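You operate a simulated robot arm through the tools that you are given. There is no shell and no other tool.

You are at the controls of a simulated two-armed robot. One attempt, no reset.

TASK
Fill the compressor tank till it cuts out, then feed the line again.
Fine: shut the tank outlet first; switch the compressor off before you open the outlet.

It is judged by the outcome, as a careful person would: the job done as asked, and still so three seconds after it is handed in. It fails if anything else is knocked over, pushed out of place, dropped, spilled or broken.

THE ROBOT
Two 7-joint arms with fingered hands on one trunk that stands fixed in place. Base frame: the origin is at the foot of the trunk, x ahead of it, y to its left, z up. Units: m, degrees, N and s.
The left shoulder is at [0.022, 0.158, 0.895], the right one opposite. With the tool pointing down near the work surface each hand reaches from about 0.1 to 0.8 m from the base axis, measured 20 degrees to its own side. Payload 4 kg a hand.
The TCP of each hand is the grasp point between the finger pads, 0.03 m short of the fingertips. In the tool frame z runs along the fingers and y along their closing line. Largest opening 0.104 m; the body of the gripper starts 0.035 m behind the TCP. The gripper is a hand of 4 fingers: y runs from the thumb to the fingers, the wrist lies at [-0.015, -0.104, -0.178] in the tool frame, and closing takes about 1.5 s.
Orientation is told as [roll, pitch, yaw] about the base's x, y, z axes, in that order, counted from this pose: with the fingers straight down and the wrist toward the robot, the tool's x, y and z point along [0, 1, 0], [1, 0, 0] and [0, 0, -1] of the base frame.

THE INTERFACE
- The arms move only by the tool jog_arm. It takes "left_motion", "right_motion" or both (then of equal length, played together; a hand with none holds still); each is a list of rows, each a list of 7 numbers: the shift along the base's x, y, z in m, then the turn, a rotation vector about the base's x, y, z in degrees, then the opening, from 0 (shut) to 1 (fully open). In form: [[dx, dy, dz, rx, ry, rz, gripper], ...]. A call has 1 to 20 rows; each row shifts and turns the commanded pose from where the row before left it. Rows are played at 5 a second. More than 0.05 m and 8.6 degrees between two rows, or a gripper value outside its range, and nothing of the call is played. Where a pose cannot be reached the arm comes as near as it can. A force on the tool above 40 N (or 10 N above the force at the start of the call, whichever is more), or a blocked arm, ends the call early, and 0.2 s more pass. Each finger travels about 0.045 m/s and halts on what it meets, pressing with about 33 N; the grip force reading is that of the motor and also rises with nothing between the fingers. The clock runs only during rows and for 0.2 s after the last one: add rows that do not move to give the fingers time. It gives the time, the measured TCP pose, the force on the tool (base axes), the opening and the grip force at its end, in the units of the frame above (readings bear some noise), with the torque about the TCP (base axes, N m) and any sound that the robot's microphone picked up, and new pictures: "pictures" is both (left out), scene, wrist or none (wrist: the cameras of the hands that moved).
- Cameras (640 x 400 px; columns grow to the right, rows downward): "scene" is now at [0.0906, -0.0039, 1.0588]; the picture's right is [-0.03, -1.00, -0.00], its down [-0.67, 0.02, -0.74] and it looks along [0.74, -0.02, -0.67] (base axes); focal length 241 px, centre (320, 200). "left" rides on the left gripper at [-0.061, -0.092, -0.13] in its tool frame; the picture's right is [-0.81, -0.28, 0.52], its down [0.53, -0.71, 0.46] and it looks along [0.24, 0.64, 0.72] (tool axes); focal length 275 px, centre (320, 200). "right" rides on the right gripper at [0.061, -0.092, -0.131] in its tool frame; the picture's right is [-0.81, 0.27, -0.52], its down [-0.53, -0.71, 0.46] and it looks along [-0.24, 0.64, 0.72] (tool axes); focal length 275 px, centre (320, 200). There is no depth. A picture from a camera that has moved, and an enlarged one, comes with that camera's place and axes in the base frame and with its lens.
- raise_lower(by): slides the trunk up (or, below 0, down) by that many m; the arms and the scene camera ride with it, the base frame stays. It gives what a move gives, with no picture.
- set_grasp(shape, hand): the hand has 4 fingers and takes this shape, open, in about a second: jaw (thumb against the fingers, like two jaws); tri (thumb and two fingers); tip (a fingertip pinch); poke (one finger out to press); point (the index stretched); flat (the hand flat); cup (the hand cupped); fist (a fist). The gripper value then closes the fingers along that shape, each until it touches; the sizes above hold for jaw. It gives what a move gives, with no picture.
- aim_head(pan, tilt): turns the head with the scene camera to pan (to the left, within 80 degrees either way) and tilt (down, from -29 to 69), counted from straight ahead of the robot. It gives what a move gives, and a new picture of the scene camera.
- zoom(camera, box): a new picture of the part [left, top, right, bottom] of that camera's present view, enlarged. The clock stands still meanwhile.
- hand_in(): hands the job in; it is judged then, once.

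Nothing tells you positions but the pictures and the camera data. Unless the task says otherwise, let go and move clear before handing in.

The tools are called after "Request:" as a command line: name --argument value ..., lists and objects as JSON in quotes. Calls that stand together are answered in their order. jog_arm: Moves the arms, as the interface text tells. Its arguments: {"type":"object","properties":{"left_motion":{"type":"array","items":{"type":"array","items":{"type":"number"}}},"right_motion":{"type":"array","items":{"type":"array","items":{"type":"number"}}},"pictures":{"type":"string","enum":["both","scene","wrist","none"]}},"required":[]} The other tools are called the same way: raise_lower (by) slides the trunk up or down; set_grasp (shape, hand) gives the hand a shape; aim_head (pan, tilt) turns the head that bears the scene camera; zoom (camera, box) takes an enlarged picture of a part of a camera's view; hand_in () hands the job in.

At the start:

```text
time: 0.0
left_tool_pos: [0.516, 0.0647, 0.8507]
left_orientation: [0.0, -0.5, 0.1]
left_wrist_force: [0.1, 0.2, -0.3]
left_torque: [0.01, -0.04, 0.0]
left_finger_gap: 0.1038
left_finger_force: 0.1
left_shape: jaw
right_tool_pos: [0.4364, -0.3037, 0.8021]
right_orientation: [-0.1, -0.5, 0.1]
right_wrist_force: [-0.3, 0.7, -0.5]
right_torque: [-0.01, 0.0, 0.02]
right_finger_gap: 0.1037
right_finger_force: 0.1
right_shape: jaw
trunk travel left (down, up): [-0.1, 0.407]
head pan, tilt: [-2.0, 43.5]
```

scene: 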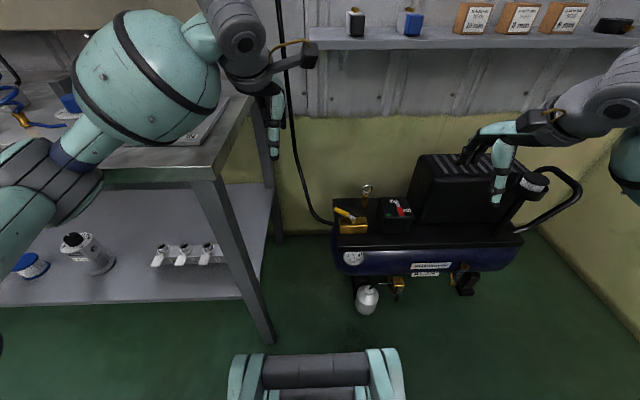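
right: 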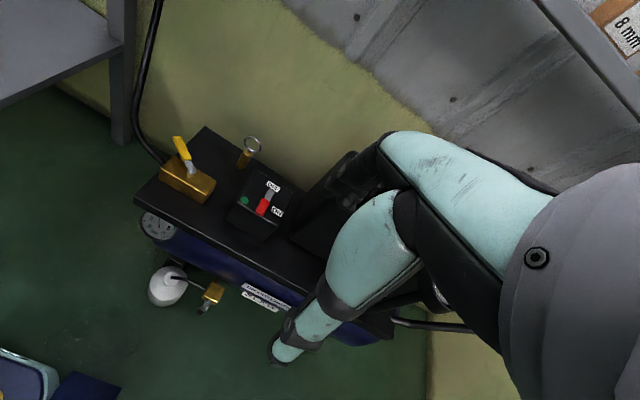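
left: 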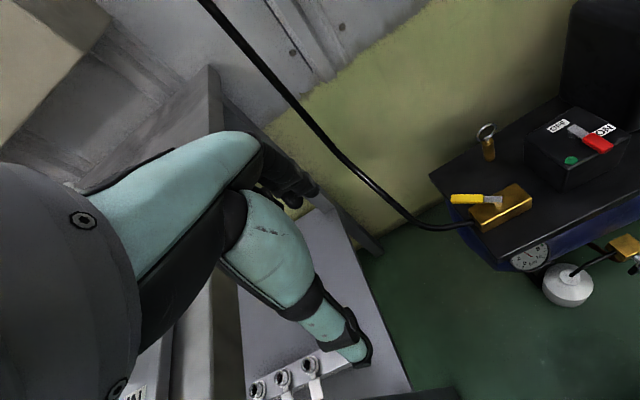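

I see a small compressor with a yellow-lever ball valve (outlet) and a red lever switch on a black box, plus a gauge on the tank's front. I'll zoom in before moving.

Request:
zoom --camera "scene" --box '[320, 170, 440, 245]'

Request:
zoom --camera "right" --box '[120, 110, 320, 235]'

Request:
zoom --camera "left" --box '[420, 90, 640, 310]'

Request:
zoom --camera "scene" --box '[320, 230, 520, 330]'

```text
5.33 times, centred on (380, 208) of scene
camera zoom: at [0.0906, -0.0039, 1.0588], right [-0.03, -1.0, 0.0], down [-0.67, 0.02, -0.74], along [0.74, -0.02, -0.67], focal length 1284 px, centre (0, 160)
```

zoom: 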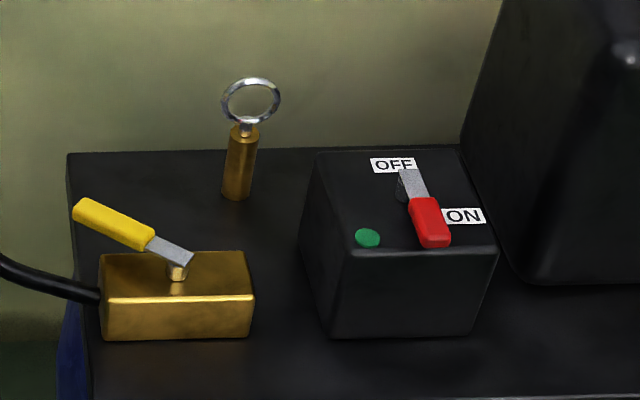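

```text
3.20 times, centred on (220, 172) of right
camera zoom: at [0.3438, -0.2431, 0.9338], right [0.27, -0.81, 0.52], down [-0.71, -0.53, -0.46], along [0.65, -0.24, -0.72], focal length 881 px, centre (640, 288)
```

zoom: 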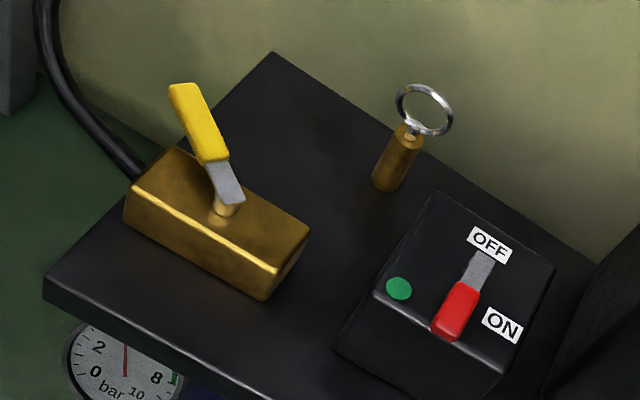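

```text
1.82 times, centred on (530, 200) of left
camera zoom: at [0.4219, 0.0037, 0.9808], right [-0.27, -0.81, -0.52], down [-0.71, 0.53, -0.46], along [0.65, 0.24, -0.72], focal length 500 px, centre (-62, 200)
```

zoom: 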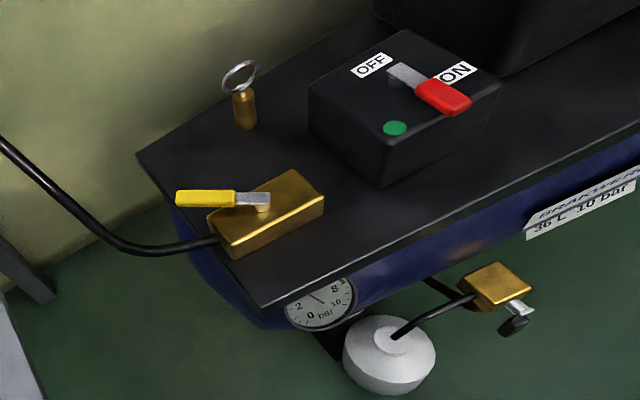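

```text
3.20 times, centred on (420, 280) of scene
camera zoom: at [0.0906, -0.0039, 1.0588], right [-0.03, -1.0, 0.0], down [-0.67, 0.02, -0.74], along [0.74, -0.02, -0.67], focal length 771 px, centre (0, -56)
```

zoom: 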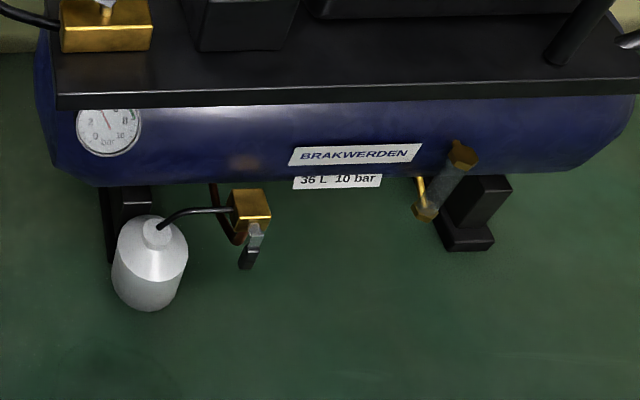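

The valve lever pivots near [0.653, -0.135, 0.456] with its tip at about [0.704, -0.078]. The red switch lever pivots near [0.680, -0.279, 0.505] with its tip at about [0.624, -0.283]. I'll listen for sound, and bring the right hand over to see the labels better.

Request:
jog_arm --left_motion '[[0, 0, 0, 0, 0, 0, 1], [0, 0, 0, 0, 0, 0, 1]]' --pictures "none"

Request:
zoom --camera "left" --box '[540, 100, 640, 162]'

Request:
zoom --camera "scene" --box '[372, 185, 420, 215]'

Request:
zoom --camera "left" --box '[500, 230, 560, 275]'

Request:
zoom --camera "right" --box '[225, 165, 305, 215]'

Request:
zoom --camera "scene" --box '[328, 200, 376, 240]'

```text
time: 0.6
left_tool_pos: [0.5266, 0.0655, 0.8445]
left_orientation: [0.1, 0.2, 0.2]
left_wrist_force: [0.4, -0.1, -0.1]
left_torque: [0.01, 0.02, 0.0]
left_finger_gap: 0.1038
left_finger_force: 0.1
left_shape: jaw
right_tool_pos: [0.4461, -0.3041, 0.7979]
right_orientation: [-0.1, 0.2, 0.0]
right_wrist_force: [-0.4, 0.0, -0.5]
right_torque: [-0.01, -0.03, -0.01]
right_finger_gap: 0.1041
right_finger_force: 0.1
right_shape: jaw
trunk travel left (down, up): [-0.1, 0.407]
head pan, tilt: [-2.0, 43.5]
```

```text
6.40 times, centred on (590, 131) of left
camera zoom: at [0.4339, 0.0039, 0.9756], right [-0.27, -0.81, -0.52], down [-0.72, 0.53, -0.45], along [0.64, 0.25, -0.73], focal length 1762 px, centre (-1408, 642)
```

zoom: 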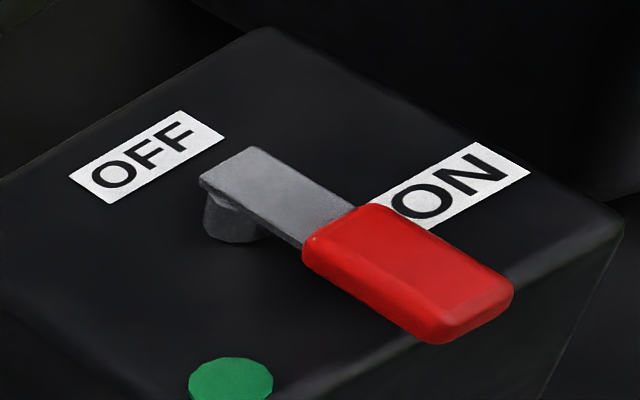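

```text
13.33 times, centred on (396, 200) of scene
camera zoom: at [0.091, -0.0046, 1.0588], right [-0.03, -1.0, 0.0], down [-0.67, 0.02, -0.74], along [0.74, -0.02, -0.67], focal length 3211 px, centre (-693, 200)
```

zoom: 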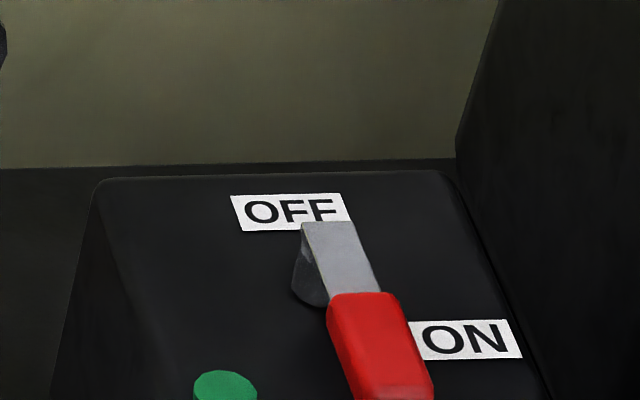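

```text
8.89 times, centred on (530, 252) of left
camera zoom: at [0.4339, 0.0039, 0.9756], right [-0.27, -0.81, -0.52], down [-0.72, 0.53, -0.45], along [0.64, 0.25, -0.73], focal length 2447 px, centre (-1547, -267)
```

zoom: 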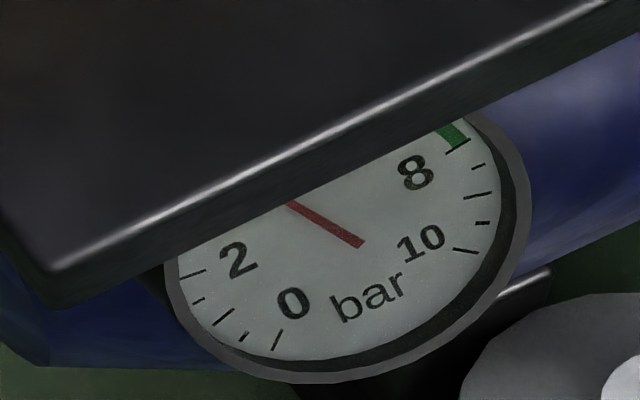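

```text
8.00 times, centred on (265, 190) of right
camera zoom: at [0.3549, -0.2436, 0.9291], right [0.28, -0.81, 0.52], down [-0.71, -0.53, -0.45], along [0.64, -0.24, -0.73], focal length 2202 px, centre (760, 280)
```

zoom: 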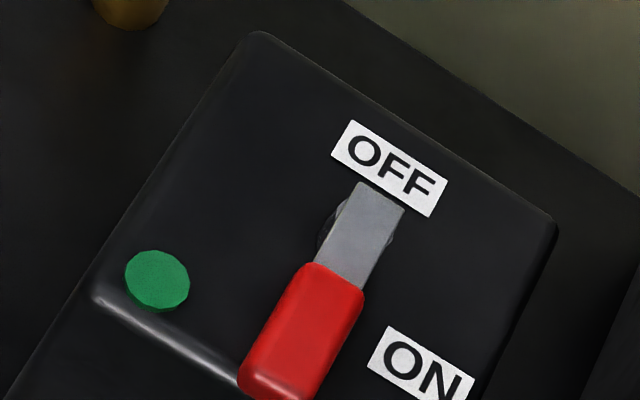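

```text
10.00 times, centred on (352, 220) of scene
camera zoom: at [0.091, -0.0046, 1.0588], right [-0.03, -1.0, 0.0], down [-0.67, 0.02, -0.74], along [0.74, -0.02, -0.67], focal length 2408 px, centre (0, 0)
```

zoom: 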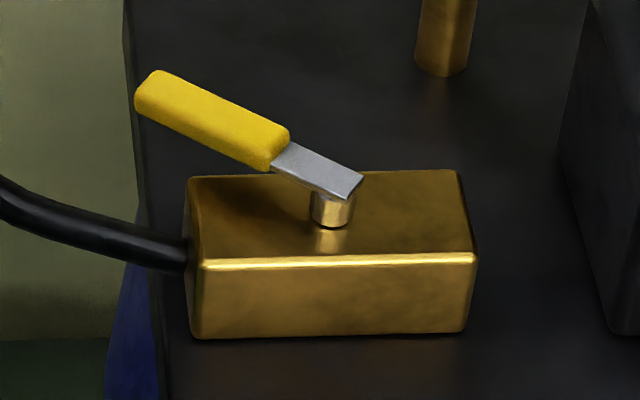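

The red lever and the yellow lever both turn on vertical stems. No sound reaches the microphone and the gauge reads about 3.7 bar, so the compressor is not running. The yellow lever stands about 36° off the pipe, so it's partly open. I'll shape the right hand to poke and look at its fingertip.

Request:
set_grasp --hand "right" --shape "poke"

Request:
jog_arm --right_motion '[[0, 0.02, -0.02, 0, 0, 0, 1], [0, 0.02, -0.02, 0, 0, 0, 1]]'

```text
time: 1.5
left_tool_pos: [0.525, 0.0647, 0.845]
left_orientation: [0.1, 0.0, 0.0]
left_wrist_force: [-0.3, 0.8, 0.2]
left_torque: [0.0, 0.0, 0.04]
left_finger_gap: 0.104
left_finger_force: 0.1
left_shape: jaw
right_tool_pos: [0.4469, -0.3048, 0.7982]
right_orientation: [-0.1, 0.3, 0.1]
right_wrist_force: [-0.4, -0.5, -0.4]
right_torque: [-0.03, 0.0, -0.01]
right_finger_gap: 0.0
right_finger_force: 0.0
right_shape: poke
trunk travel left (down, up): [-0.1, 0.407]
head pan, tilt: [-2.0, 43.5]
```

```text
time: 2.1
left_tool_pos: [0.5264, 0.0655, 0.845]
left_orientation: [0.0, 0.2, 0.1]
left_wrist_force: [-0.2, 0.2, 1.0]
left_torque: [-0.03, 0.02, 0.01]
left_finger_gap: 0.1041
left_finger_force: 0.0
left_shape: jaw
right_tool_pos: [0.447, -0.2642, 0.7558]
right_orientation: [-0.1, 0.1, 0.0]
right_wrist_force: [-0.8, -0.1, -0.4]
right_torque: [-0.03, 0.02, 0.0]
right_finger_gap: 0.0
right_finger_force: 0.0
right_shape: poke
trunk travel left (down, up): [-0.1, 0.407]
head pan, tilt: [-2.0, 43.5]
camera scene: at [0.0909, -0.0043, 1.0588], right [-0.03, -1.0, 0.0], down [-0.67, 0.02, -0.74], along [0.74, -0.02, -0.67], focal length 241 px, centre (320, 200)
camera right: at [0.3558, -0.2035, 0.8879], right [0.28, -0.81, 0.52], down [-0.71, -0.53, -0.45], along [0.64, -0.24, -0.73], focal length 275 px, centre (320, 200)
```

scene: 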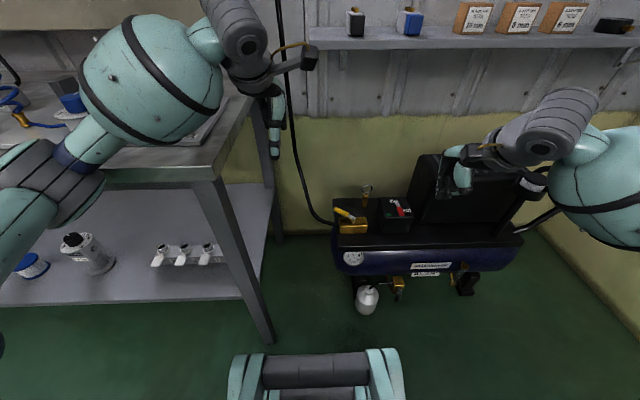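
right: 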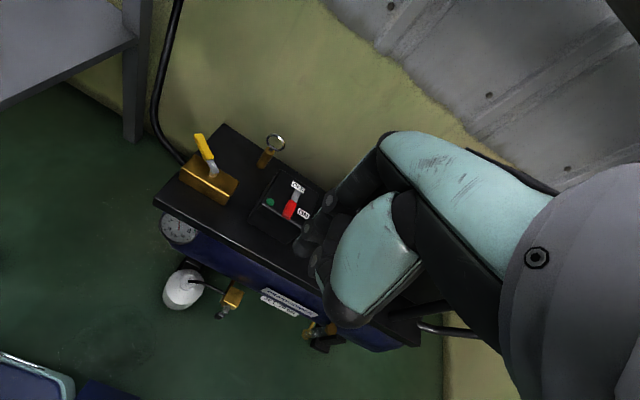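

The right hand has changed to the poke shape. I'll look closely at the hand to find the extended finger.

Request:
zoom --camera "right" --box '[230, 120, 470, 350]'

Request:
zoom --camera "scene" --box '[420, 90, 600, 220]'

```text
1.74 times, centred on (350, 235) of right
camera zoom: at [0.3558, -0.2035, 0.8879], right [0.28, -0.81, 0.52], down [-0.71, -0.53, -0.45], along [0.64, -0.24, -0.73], focal length 479 px, centre (268, 139)
```

zoom: 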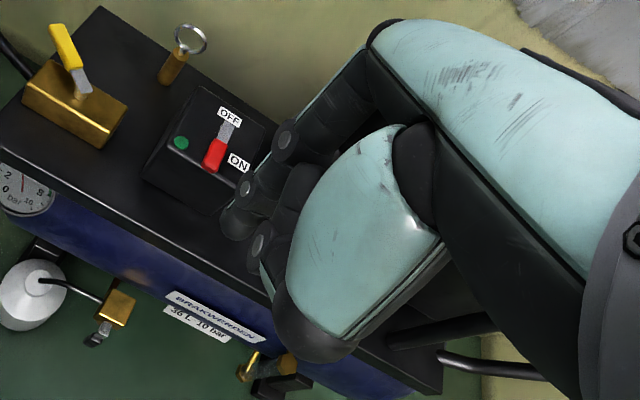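

```text
3.08 times, centred on (510, 155) of scene
camera zoom: at [0.0909, -0.0043, 1.0588], right [-0.03, -1.0, 0.0], down [-0.67, 0.02, -0.74], along [0.74, -0.02, -0.67], focal length 741 px, centre (-265, 338)
```

zoom: 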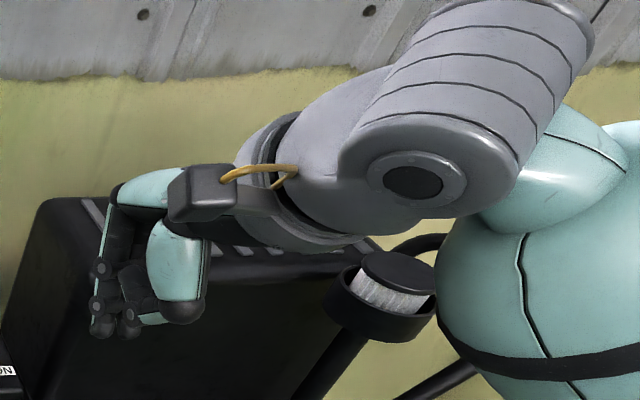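

In poke, the fingertip lies only about 1.5 cm below the TCP and the finger is curled. I'll try the point shape and compare.

Request:
set_grasp --hand "right" --shape "point"

Request:
zoom --camera "right" --box '[230, 120, 470, 350]'

Request:
zoom --camera "scene" --box '[420, 90, 600, 220]'

```text
time: 3.0
left_tool_pos: [0.5255, 0.0647, 0.8445]
left_orientation: [0.1, 0.2, 0.1]
left_wrist_force: [-0.4, 0.4, -0.3]
left_torque: [0.0, -0.01, -0.02]
left_finger_gap: 0.1038
left_finger_force: 0.2
left_shape: jaw
right_tool_pos: [0.4454, -0.2647, 0.7561]
right_orientation: [0.0, 0.2, 0.1]
right_wrist_force: [0.7, -0.2, -0.7]
right_torque: [0.0, 0.01, 0.0]
right_finger_gap: 0.0
right_finger_force: 0.1
right_shape: point
trunk travel left (down, up): [-0.1, 0.407]
head pan, tilt: [-2.0, 43.5]
```

```text
1.74 times, centred on (350, 235) of right
camera zoom: at [0.3557, -0.2036, 0.8881], right [0.28, -0.81, 0.52], down [-0.71, -0.53, -0.45], along [0.64, -0.24, -0.73], focal length 479 px, centre (268, 139)
```

zoom: 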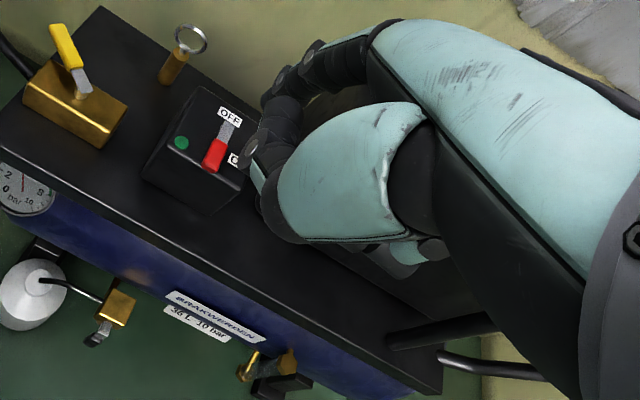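

```text
3.08 times, centred on (510, 155) of scene
camera zoom: at [0.091, -0.0043, 1.0588], right [-0.03, -1.0, 0.0], down [-0.67, 0.02, -0.74], along [0.74, -0.02, -0.67], focal length 741 px, centre (-265, 338)
```

zoom: 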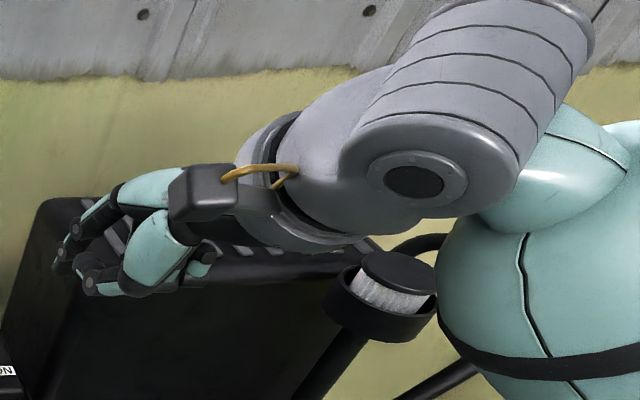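

The point shape stretches the index outward, which doesn't suit this. I'll try the tip pinch, and compare it with the left hand, which is still in jaw.

Request:
set_grasp --hand "right" --shape "tip"

Request:
zoom --camera "right" --box '[230, 120, 470, 350]'

Request:
zoom --camera "scene" --box '[420, 90, 600, 220]'

Request:
zoom --camera "left" --box '[130, 120, 450, 400]'

Request:
zoom --camera "scene" --box '[200, 40, 340, 170]'

```text
time: 3.9
left_tool_pos: [0.5255, 0.0651, 0.8441]
left_orientation: [0.0, 0.2, 0.1]
left_wrist_force: [0.4, 0.4, -0.6]
left_torque: [-0.01, 0.0, -0.02]
left_finger_gap: 0.1039
left_finger_force: 0.1
left_shape: jaw
right_tool_pos: [0.446, -0.2652, 0.7564]
right_orientation: [-0.1, 0.2, 0.0]
right_wrist_force: [0.1, 0.5, 0.1]
right_torque: [0.0, 0.03, -0.01]
right_finger_gap: 0.1039
right_finger_force: 0.1
right_shape: tip
trunk travel left (down, up): [-0.1, 0.407]
head pan, tilt: [-2.0, 43.5]
```

```text
1.74 times, centred on (350, 235) of right
camera zoom: at [0.3557, -0.2037, 0.888], right [0.28, -0.81, 0.52], down [-0.71, -0.53, -0.45], along [0.64, -0.24, -0.73], focal length 479 px, centre (268, 139)
```

zoom: 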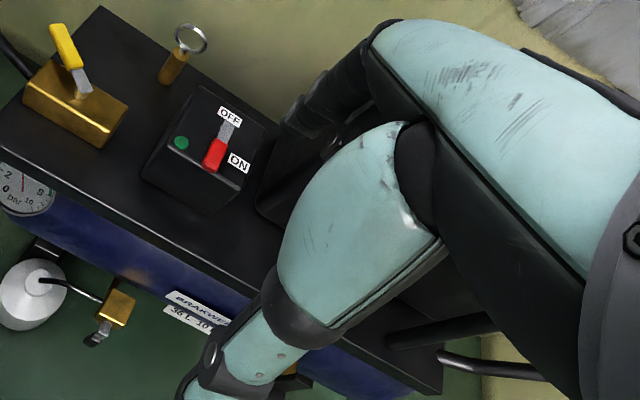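

```text
3.08 times, centred on (510, 155) of scene
camera zoom: at [0.091, -0.0043, 1.0587], right [-0.03, -1.0, 0.0], down [-0.67, 0.02, -0.74], along [0.74, -0.02, -0.67], focal length 741 px, centre (-265, 338)
```

zoom: 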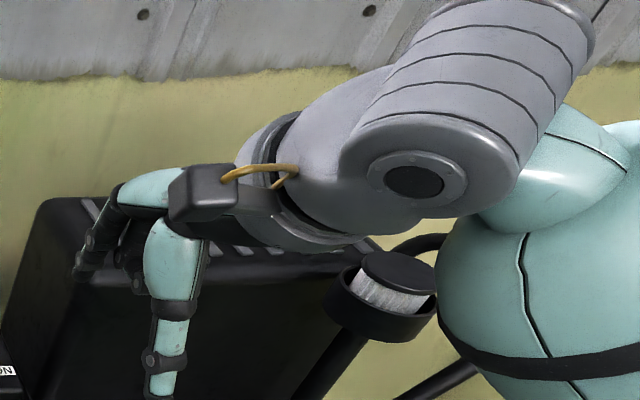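

```text
1.43 times, centred on (290, 260) of left
camera zoom: at [0.4335, 0.0037, 0.9753], right [-0.28, -0.81, -0.52], down [-0.72, 0.53, -0.45], along [0.64, 0.25, -0.73], focal length 393 px, centre (363, 114)
```

zoom: 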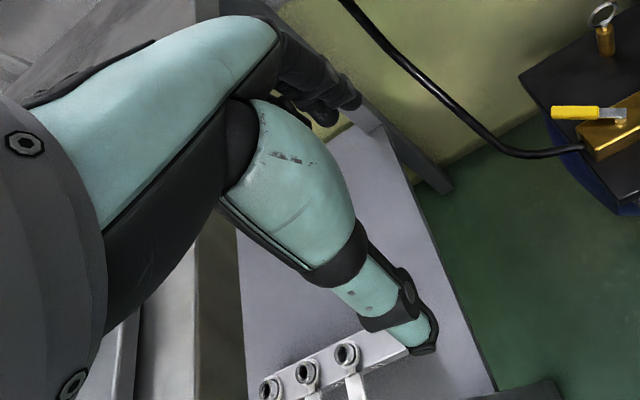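

```text
3.08 times, centred on (270, 105) of scene
camera zoom: at [0.091, -0.0043, 1.0587], right [-0.03, -1.0, 0.0], down [-0.67, 0.02, -0.74], along [0.74, -0.02, -0.67], focal length 741 px, centre (474, 492)
```

zoom: 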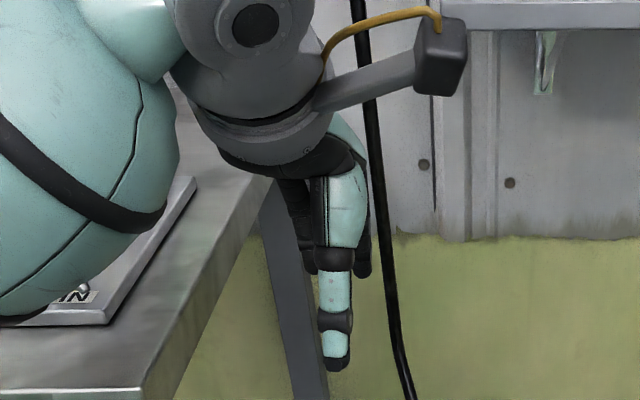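

In the tip shape the thumb hangs straight down as a slim rod, at about TCP + [-0.052, 0, -0.03]. I'll use it to push the levers. First I'll bring the right hand, yawed 30°, above a point in front and to the left of the yellow lever.

Request:
jog_arm --right_motion '[[0.0259, 0.0231, -0.0136, 0, 0, 3, 1], [0.0259, 0.0231, -0.0136, 0, 0, 3, 1], [0.0259, 0.0231, -0.0136, 0, 0, 3, 1], [0.0259, 0.0231, -0.0136, 0, 0, 3, 1], [0.0259, 0.0231, -0.0136, 0, 0, 3, 1], [0.0259, 0.0231, -0.0136, 0, 0, 3, 1], [0.0259, 0.0231, -0.0136, 0, 0, 3, 1], [0.0259, 0.0231, -0.0136, 0, 0, 3, 1], [0.0259, 0.0231, -0.0136, 0, 0, 3, 1], [0.0259, 0.0231, -0.0136, 0, 0, 3, 1], [0, 0, 0, 0, 0, 0, 1]]'

Request:
zoom --camera "left" --box '[400, 60, 640, 300]'

```text
time: 6.3
left_tool_pos: [0.5259, 0.0655, 0.8454]
left_orientation: [0.1, 0.2, 0.1]
left_wrist_force: [-0.1, -1.4, 0.3]
left_torque: [0.01, 0.05, 0.01]
left_finger_gap: 0.1038
left_finger_force: 0.0
left_shape: jaw
right_tool_pos: [0.7055, -0.0305, 0.6251]
right_orientation: [-0.3, 0.1, 30.2]
right_wrist_force: [-0.3, 0.4, -0.2]
right_torque: [0.02, 0.02, -0.01]
right_finger_gap: 0.104
right_finger_force: 0.1
right_shape: tip
trunk travel left (down, up): [-0.1, 0.407]
head pan, tilt: [-2.0, 43.5]
camera scene: at [0.091, -0.0043, 1.0587], right [-0.03, -1.0, 0.0], down [-0.67, 0.02, -0.74], along [0.74, -0.02, -0.67], focal length 241 px, centre (320, 200)
camera right: at [0.5954, -0.0235, 0.7566], right [0.64, -0.56, 0.52], down [-0.35, -0.82, -0.45], along [0.68, 0.11, -0.72], focal length 275 px, centre (320, 200)
```

scene: 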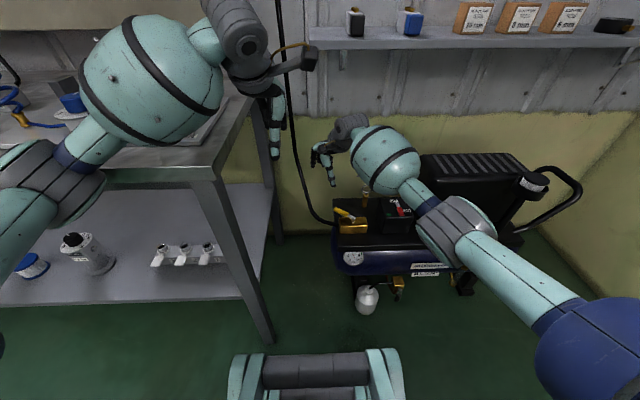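
right: 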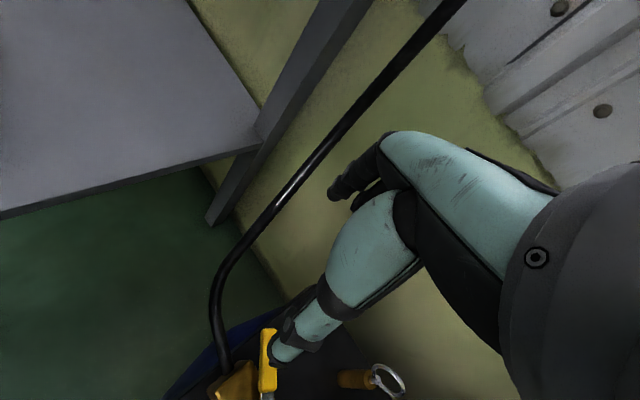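

```text
1.67 times, centred on (520, 180) of left
camera zoom: at [0.4334, 0.0036, 0.9751], right [-0.28, -0.81, -0.52], down [-0.72, 0.53, -0.45], along [0.64, 0.25, -0.73], focal length 459 px, centre (-13, 233)
```

zoom: 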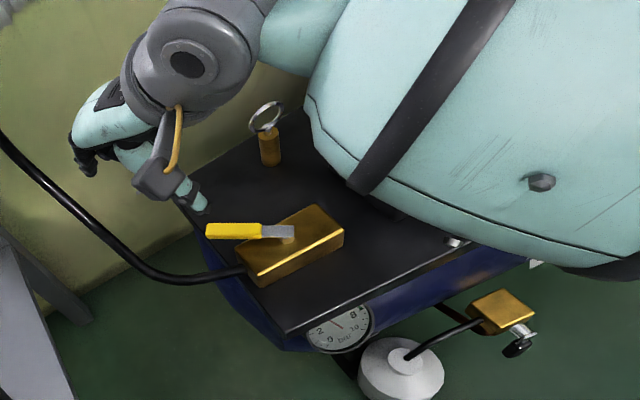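

The hand is above the start point and the forearm stays clear of the switch box. I'll lower it to just above lever height and check again.

Request:
jog_arm --right_motion '[[0, -0.001, -0.03, 0, 0, 0, 1], [0, -0.001, -0.03, 0, 0, 0, 1], [0, -0.001, -0.03, 0, 0, 0, 1], [0, 0, -0.025, 0, 0, 0, 1], [0, 0, 0, 0, 0, 0, 1]]'

Request:
zoom --camera "left" --box '[440, 120, 600, 240]'

Request:
zoom --camera "scene" --box '[300, 150, 440, 250]'

```text
time: 7.5
left_tool_pos: [0.526, 0.0649, 0.8442]
left_orientation: [0.0, 0.2, 0.1]
left_wrist_force: [0.4, 1.0, 0.1]
left_torque: [0.01, 0.02, 0.01]
left_finger_gap: 0.1039
left_finger_force: 0.1
left_shape: jaw
right_tool_pos: [0.7057, -0.035, 0.5087]
right_orientation: [-0.3, 0.2, 30.0]
right_wrist_force: [-0.3, 0.2, -0.2]
right_torque: [0.0, 0.03, -0.02]
right_finger_gap: 0.1036
right_finger_force: 0.1
right_shape: tip
trunk travel left (down, up): [-0.1, 0.407]
head pan, tilt: [-2.0, 43.5]
camera scene: at [0.091, -0.0043, 1.0587], right [-0.03, -1.0, 0.0], down [-0.67, 0.02, -0.74], along [0.74, -0.02, -0.67], focal length 241 px, centre (320, 200)
camera right: at [0.5955, -0.0288, 0.6396], right [0.64, -0.56, 0.52], down [-0.35, -0.82, -0.45], along [0.68, 0.11, -0.73], focal length 275 px, centre (320, 200)
```

scene: 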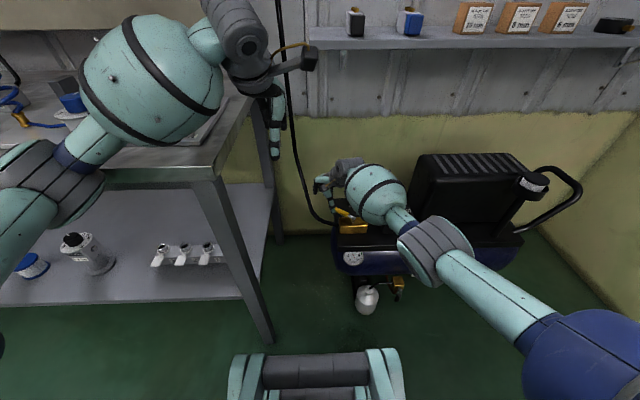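
right: 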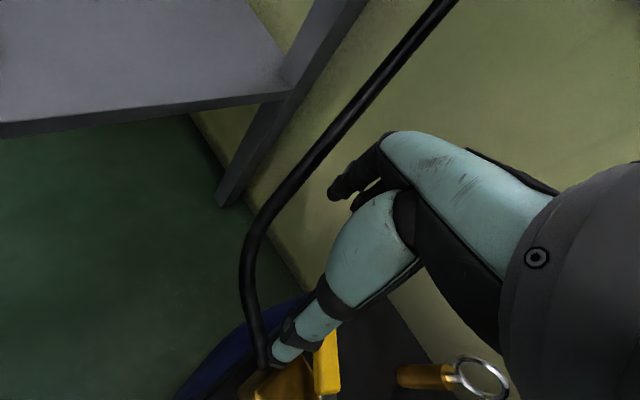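

```text
3.33 times, centred on (520, 180) of left
camera zoom: at [0.4334, 0.0037, 0.9751], right [-0.28, -0.81, -0.52], down [-0.72, 0.53, -0.45], along [0.64, 0.25, -0.73], focal length 918 px, centre (-347, 267)
```

zoom: 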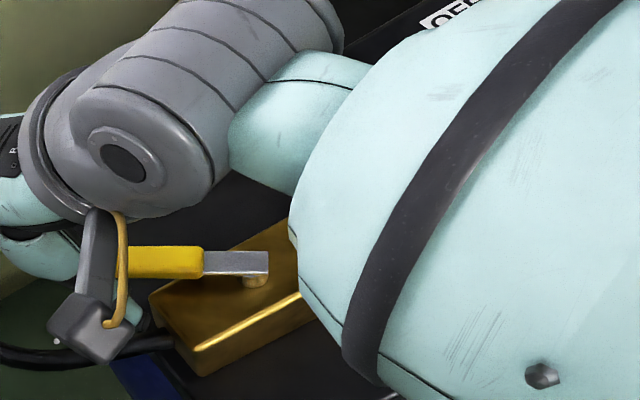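

```text
4.00 times, centred on (370, 200) of scene
camera zoom: at [0.091, -0.0043, 1.0587], right [-0.03, -1.0, 0.0], down [-0.67, 0.02, -0.74], along [0.74, -0.02, -0.67], focal length 963 px, centre (120, 200)
```

zoom: 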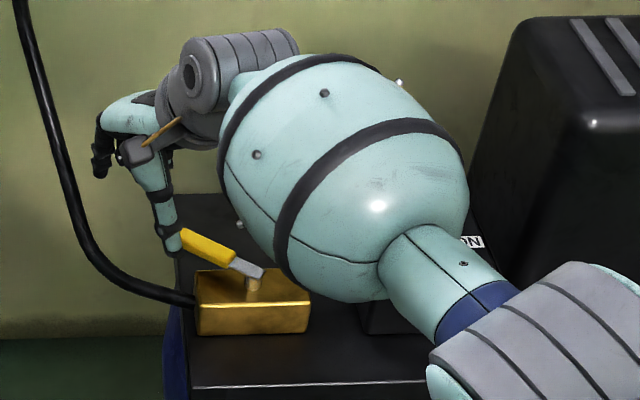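

The thumb is in front and to the left of the yellow lever as planned. I'll lower it to lever height and push gently along the first half of the closing arc.

Request:
jog_arm --right_motion '[[0, 0, -0.017, 0, 0, 0, 1], [0, 0, -0.016, 0, 0, 0, 1], [0, 0, 0, 0, 0, 0, 1]]' --pictures "wrist"

Request:
zoom --camera "scene" --box '[325, 195, 385, 240]'

```text
time: 8.3
left_tool_pos: [0.5255, 0.0652, 0.8444]
left_orientation: [0.2, 0.2, 0.1]
left_wrist_force: [0.1, -0.6, 0.4]
left_torque: [0.01, -0.01, -0.01]
left_finger_gap: 0.1037
left_finger_force: 0.1
left_shape: jaw
right_tool_pos: [0.7028, -0.0368, 0.4774]
right_orientation: [-0.2, 0.3, 30.1]
right_wrist_force: [0.0, -1.8, -0.1]
right_torque: [-0.01, -0.01, 0.01]
right_finger_gap: 0.1038
right_finger_force: 0.0
right_shape: tip
trunk travel left (down, up): [-0.1, 0.407]
head pan, tilt: [-2.0, 43.5]
camera right: at [0.5937, -0.0293, 0.6084], right [0.64, -0.56, 0.52], down [-0.35, -0.82, -0.45], along [0.68, 0.11, -0.73], focal length 275 px, centre (320, 200)
```

right: 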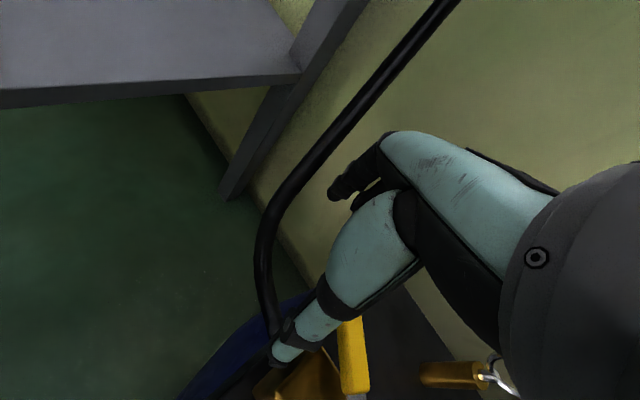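

```text
8.89 times, centred on (355, 218) of scene
camera zoom: at [0.091, -0.0043, 1.0587], right [-0.03, -1.0, 0.0], down [-0.67, 0.02, -0.74], along [0.74, -0.02, -0.67], focal length 2141 px, centre (9, 44)
```

zoom: 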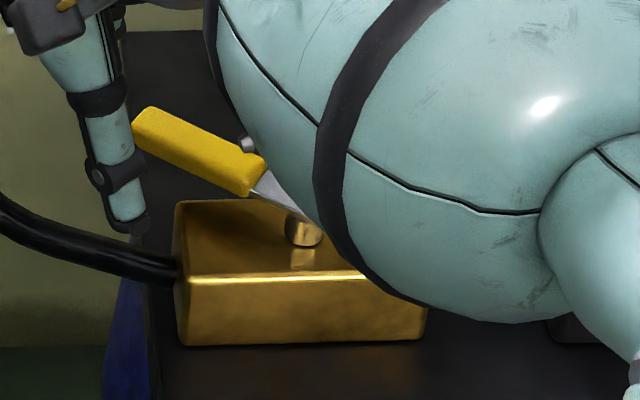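

The thumb tip stands beside the lever, clear of the hose and the block. Now I'll push it to about halfway.

Request:
jog_arm --right_motion '[[0.011, -0.006, 0, 0, 0, 0, 1], [0.011, -0.007, 0, 0, 0, 0, 1], [0.008, -0.005, 0, 0, 0, 0, 1], [0.008, -0.005, 0, 0, 0, 0, 1], [0.008, -0.006, 0, 0, 0, 0, 1], [0, 0, 0, 0, 0, 0, 1]]' --pictures "wrist"

Request:
zoom --camera "scene" --box '[325, 195, 385, 240]'

Request:
zoom --camera "left" --box '[440, 120, 600, 240]'

```text
time: 9.7
left_tool_pos: [0.5253, 0.0647, 0.844]
left_orientation: [0.0, 0.2, 0.1]
left_wrist_force: [-0.4, 0.3, -1.2]
left_torque: [0.01, -0.01, 0.03]
left_finger_gap: 0.1039
left_finger_force: 0.0
left_shape: jaw
right_tool_pos: [0.7134, -0.0563, 0.4755]
right_orientation: [-0.3, 0.2, 30.0]
right_wrist_force: [0.0, -0.1, -0.3]
right_torque: [-0.03, 0.0, 0.03]
right_finger_gap: 0.104
right_finger_force: 0.1
right_shape: tip
right hand out of reach, approached as far as the arm can: row 2, 3, 4, 5
trunk travel left (down, up): [-0.1, 0.407]
head pan, tilt: [-2.0, 43.5]
camera right: at [0.6037, -0.0499, 0.6068], right [0.64, -0.56, 0.52], down [-0.35, -0.82, -0.45], along [0.68, 0.11, -0.73], focal length 275 px, centre (320, 200)
```

right: 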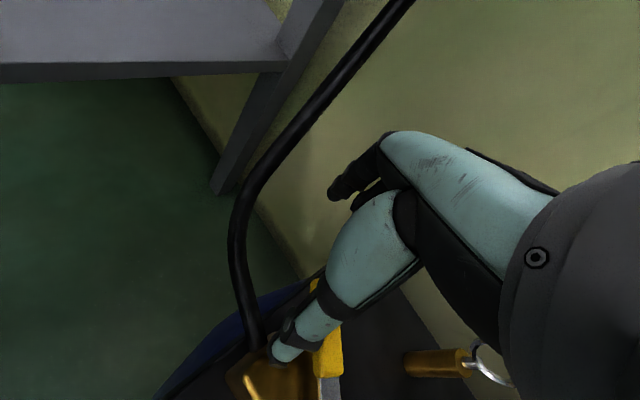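

```text
8.89 times, centred on (355, 218) of scene
camera zoom: at [0.091, -0.0043, 1.0587], right [-0.03, -1.0, 0.0], down [-0.67, 0.02, -0.74], along [0.74, -0.02, -0.67], focal length 2141 px, centre (9, 44)
```

zoom: 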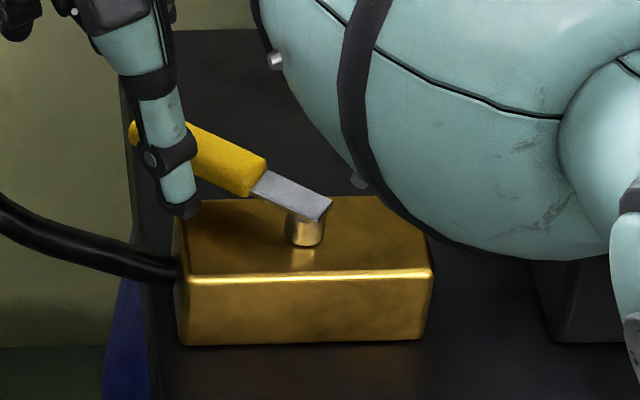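

```text
3.33 times, centred on (520, 180) of left
camera zoom: at [0.4334, 0.0037, 0.9751], right [-0.28, -0.81, -0.52], down [-0.72, 0.53, -0.45], along [0.64, 0.25, -0.73], focal length 918 px, centre (-347, 267)
```

zoom: 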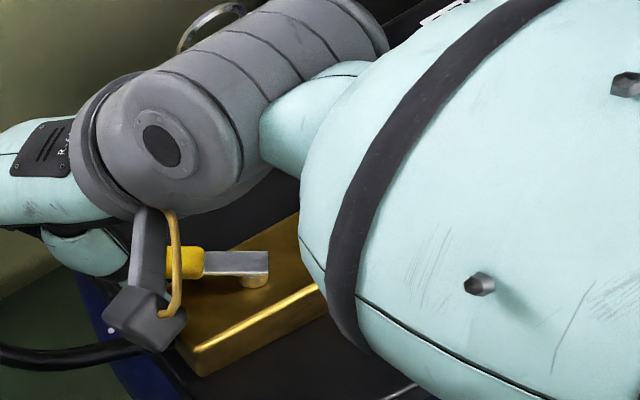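

The arm ran out of reach with the thumb out in front, and the lever has barely moved. I'll back off, rise, shut the pinch into one rod at the TCP, and undo the yaw. That brings the wrist about 4 cm closer.

Request:
jog_arm --right_motion '[[-0.02, 0.012, 0, 0, 0, 0, 1], [-0.01, 0.01, 0.03, 0, 0, 0, 1], [0, 0, 0.04, 0, 0, -5, 1], [0, 0, 0.02, 0, 0, -5, 0.5], [0, 0, 0, 0, 0, -5, 0], [0, 0, 0, 0, 0, -5, 0], [0, 0, 0, 0, 0, -5, 0], [0, 0, 0, 0, 0, -5, 0], [0, 0, 0, 0, 0, 0, 0], [0, 0, 0, 0, 0, 0, 0], [0, 0, 0, 0, 0, 0, 0]]'

Request:
zoom --camera "scene" --box '[290, 140, 410, 240]'

Request:
zoom --camera "left" --box '[400, 80, 600, 240]'

```text
time: 12.1
left_tool_pos: [0.525, 0.0655, 0.8439]
left_orientation: [0.0, 0.2, 0.1]
left_wrist_force: [0.2, 0.3, -0.1]
left_torque: [-0.01, -0.02, 0.01]
left_finger_gap: 0.1038
left_finger_force: 0.2
left_shape: jaw
right_tool_pos: [0.689, -0.0354, 0.5632]
right_orientation: [0.0, 0.2, 0.0]
right_wrist_force: [0.8, -0.1, 0.3]
right_torque: [0.02, -0.02, -0.01]
right_finger_gap: 0.0001
right_finger_force: 33.2
right_shape: tip
trunk travel left (down, up): [-0.1, 0.407]
head pan, tilt: [-2.0, 43.5]
camera scene: at [0.091, -0.0042, 1.0587], right [-0.03, -1.0, 0.0], down [-0.67, 0.02, -0.74], along [0.74, -0.02, -0.67], focal length 241 px, centre (320, 200)
camera right: at [0.5985, 0.0262, 0.6947], right [0.28, -0.81, 0.52], down [-0.71, -0.53, -0.45], along [0.64, -0.24, -0.73], focal length 275 px, centre (320, 200)
```

scene: 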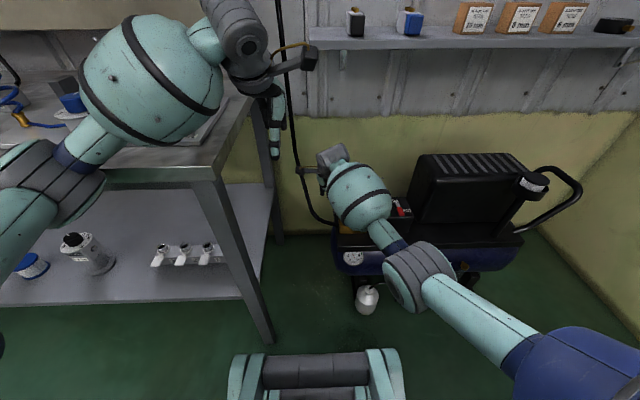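
right: 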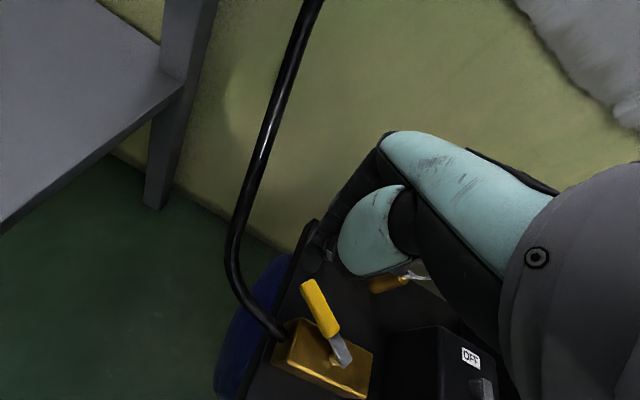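

```text
4.00 times, centred on (350, 190) of scene
camera zoom: at [0.091, -0.0042, 1.0587], right [-0.03, -1.0, 0.0], down [-0.67, 0.02, -0.74], along [0.74, -0.02, -0.67], focal length 963 px, centre (200, 240)
```

zoom: 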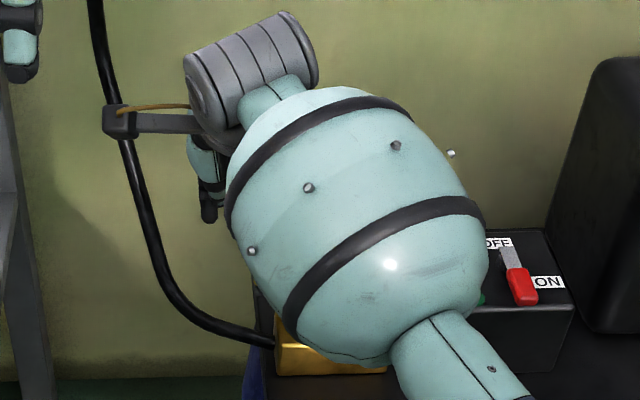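

```text
2.50 times, centred on (500, 160) of left
camera zoom: at [0.4334, 0.0038, 0.9753], right [-0.28, -0.81, -0.52], down [-0.72, 0.53, -0.45], along [0.64, 0.25, -0.73], focal length 688 px, centre (-130, 300)
```

zoom: 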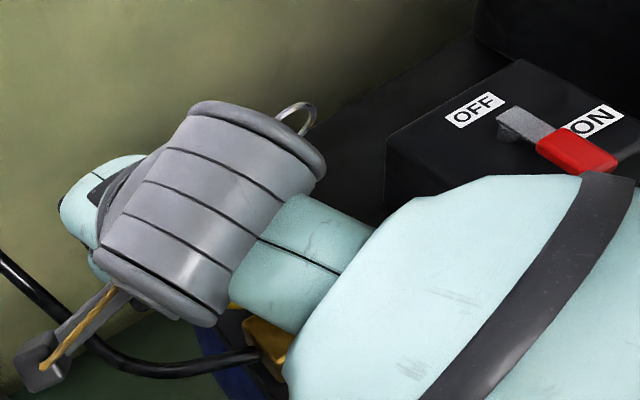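

The pinch is shut into a rod at the TCP and the lever is still at about 55° from perpendicular. I'll move in front and to the left of it and descend in two stages.

Request:
jog_arm --right_motion '[[-0.013, -0.014, -0.01, 0, 0, 0, 0], [-0.014, -0.014, -0.02, 0, 0, 0, 0], [0, 0, -0.02, 0, 0, 0, 0], [0, 0, 0, 0, 0, 0, 0]]' --pictures "wrist"

Request:
zoom --camera "scene" --box '[310, 170, 400, 240]'

Request:
zoom --camera "right" --box '[250, 230, 410, 400]'

```text
time: 13.1
left_tool_pos: [0.526, 0.0649, 0.8445]
left_orientation: [-0.1, 0.1, 0.1]
left_wrist_force: [0.6, -0.2, 0.4]
left_torque: [-0.04, -0.03, -0.01]
left_finger_gap: 0.1037
left_finger_force: 0.0
left_shape: jaw
right_tool_pos: [0.6626, -0.0624, 0.5105]
right_orientation: [0.0, 0.2, 0.1]
right_wrist_force: [-0.3, 0.5, -0.1]
right_torque: [0.0, 0.0, 0.0]
right_finger_gap: 0.0
right_finger_force: 33.6
right_shape: tip
trunk travel left (down, up): [-0.1, 0.407]
head pan, tilt: [-2.0, 43.5]
camera right: at [0.5712, -0.0012, 0.6426], right [0.28, -0.81, 0.52], down [-0.71, -0.53, -0.45], along [0.64, -0.24, -0.73], focal length 275 px, centre (320, 200)
```

right: 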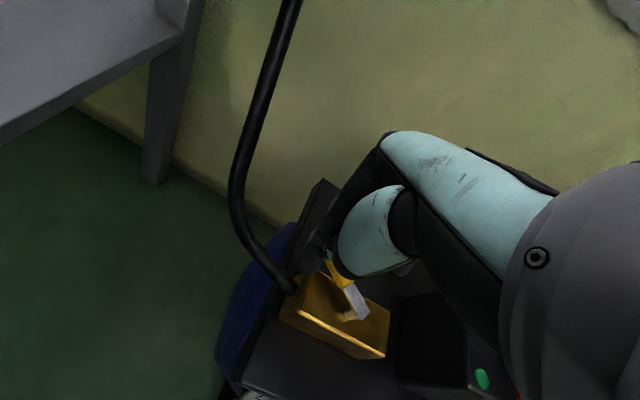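

```text
5.71 times, centred on (355, 205) of scene
camera zoom: at [0.091, -0.0042, 1.0587], right [-0.03, -1.0, 0.0], down [-0.67, 0.02, -0.74], along [0.74, -0.02, -0.67], focal length 1376 px, centre (120, 171)
```

zoom: 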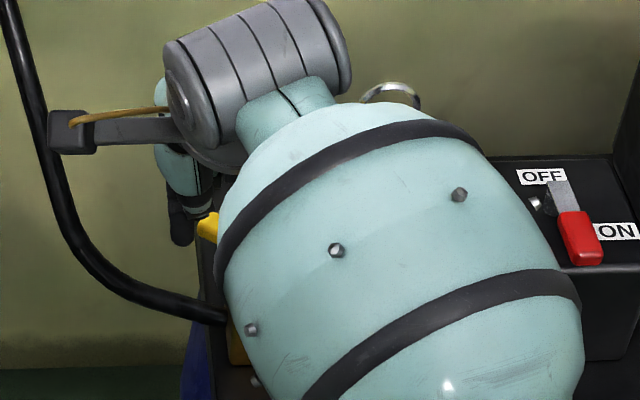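

```text
2.35 times, centred on (330, 315) of right
camera zoom: at [0.5712, -0.0012, 0.6426], right [0.28, -0.81, 0.52], down [-0.71, -0.53, -0.45], along [0.64, -0.24, -0.73], focal length 648 px, centre (296, -71)
```

zoom: 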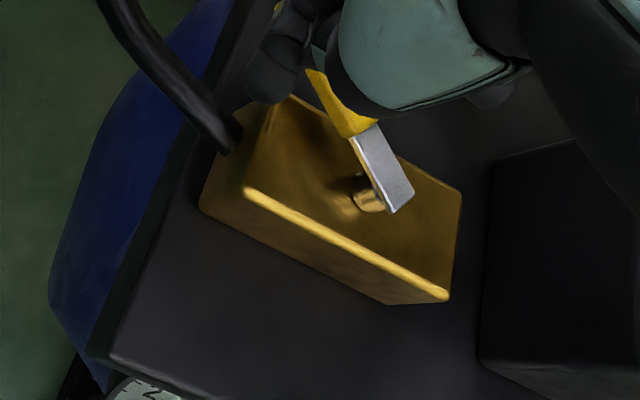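

The rod tip sits just beside the lever's end, above the hose. I'll go down to lever height and push along the arc.

Request:
jog_arm --right_motion '[[-0.002, 0, -0.018, 0, 0, 0, 0], [0, 0, -0.016, 0, 0, 0, 0], [0, 0, 0, 0, 0, 0, 0]]' --pictures "none"

Request:
zoom --camera "right" --box '[250, 220, 410, 390]'

Request:
zoom --camera "scene" --box '[310, 170, 400, 240]'

```text
time: 13.9
left_tool_pos: [0.5258, 0.0645, 0.8444]
left_orientation: [0.0, 0.2, 0.1]
left_wrist_force: [0.3, -0.5, -0.5]
left_torque: [0.0, 0.01, -0.05]
left_finger_gap: 0.1037
left_finger_force: 0.0
left_shape: jaw
right_tool_pos: [0.6584, -0.0623, 0.4785]
right_orientation: [-0.1, 0.1, 0.1]
right_wrist_force: [0.3, 0.4, 0.6]
right_torque: [-0.05, 0.01, -0.01]
right_finger_gap: 0.0001
right_finger_force: 32.9
right_shape: tip
trunk travel left (down, up): [-0.1, 0.407]
head pan, tilt: [-2.0, 43.5]
```

```text
2.35 times, centred on (330, 305) of right
camera zoom: at [0.5692, -0.0023, 0.6102], right [0.28, -0.81, 0.52], down [-0.71, -0.53, -0.45], along [0.64, -0.24, -0.73], focal length 648 px, centre (296, -47)
```

zoom: 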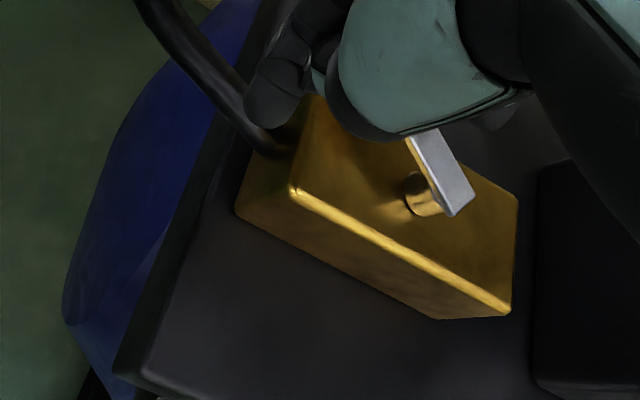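

```text
5.71 times, centred on (355, 205) of scene
camera zoom: at [0.091, -0.0042, 1.0587], right [-0.03, -1.0, 0.0], down [-0.67, 0.02, -0.74], along [0.74, -0.02, -0.67], focal length 1376 px, centre (120, 171)
```

zoom: 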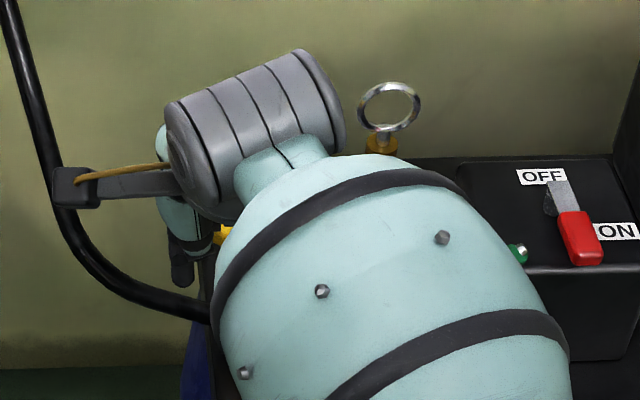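

No contact yet, and the height is right. I'm pushing the lever toward perpendicular, about halfway first.

Request:
jog_arm --right_motion '[[0.009, -0.008, 0, 0, 0, 0, 0], [0.008, -0.008, 0, 0, 0, 0, 0], [0.0065, -0.003, 0, 0, 0, 0, 0], [0.0065, -0.003, 0, 0, 0, 0, 0], [0.0055, -0.004, 0, 0, 0, 0, 0], [0.0055, -0.004, 0, 0, 0, 0, 0]]' --pictures "scene"

Request:
zoom --camera "right" --box '[250, 220, 410, 390]'

Request:
zoom --camera "scene" --box '[310, 170, 400, 240]'

```text
time: 15.3
left_tool_pos: [0.527, 0.0648, 0.8442]
left_orientation: [0.0, 0.2, 0.2]
left_wrist_force: [-0.2, -0.4, -1.2]
left_torque: [0.04, 0.03, -0.01]
left_finger_gap: 0.1038
left_finger_force: 0.0
left_shape: jaw
right_tool_pos: [0.7014, -0.0907, 0.4797]
right_orientation: [0.0, 0.2, 0.1]
right_wrist_force: [0.3, -0.2, -0.1]
right_torque: [-0.02, -0.01, -0.01]
right_finger_gap: 0.0
right_finger_force: 32.8
right_shape: tip
trunk travel left (down, up): [-0.1, 0.407]
head pan, tilt: [-2.0, 43.5]
camera scene: at [0.091, -0.0042, 1.0587], right [-0.03, -1.0, 0.0], down [-0.67, 0.02, -0.74], along [0.74, -0.02, -0.67], focal length 241 px, centre (320, 200)
```

scene: 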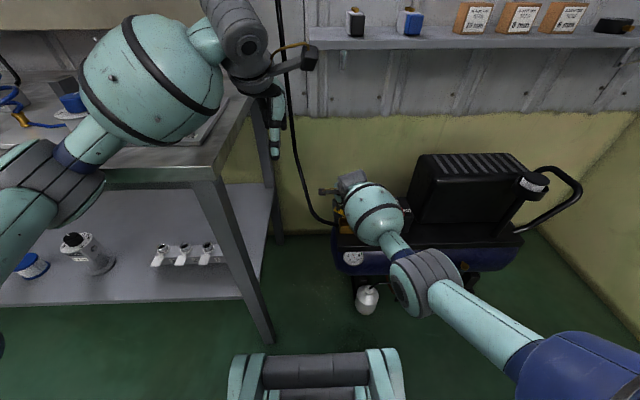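

```text
2.35 times, centred on (330, 305) of right
camera zoom: at [0.611, -0.0305, 0.6114], right [0.28, -0.81, 0.52], down [-0.71, -0.53, -0.45], along [0.64, -0.24, -0.73], focal length 648 px, centre (296, -47)
```

zoom: 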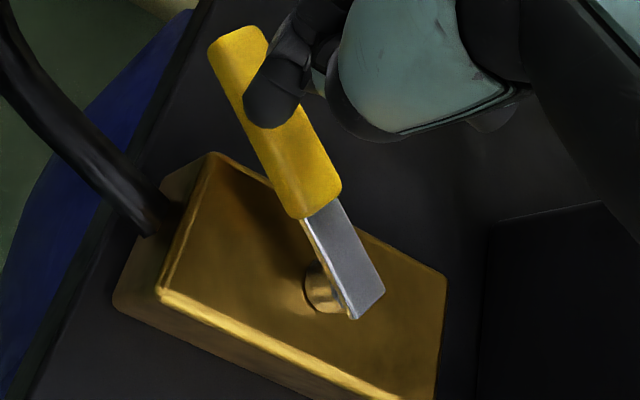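

```text
5.71 times, centred on (355, 205) of scene
camera zoom: at [0.091, -0.0042, 1.0587], right [-0.03, -1.0, 0.0], down [-0.67, 0.02, -0.74], along [0.74, -0.02, -0.67], focal length 1376 px, centre (120, 171)
```

zoom: 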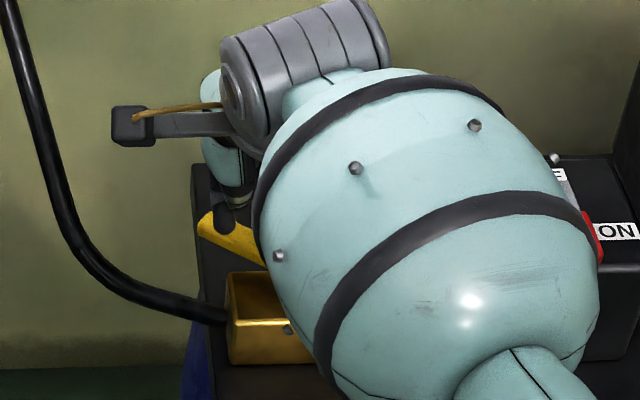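

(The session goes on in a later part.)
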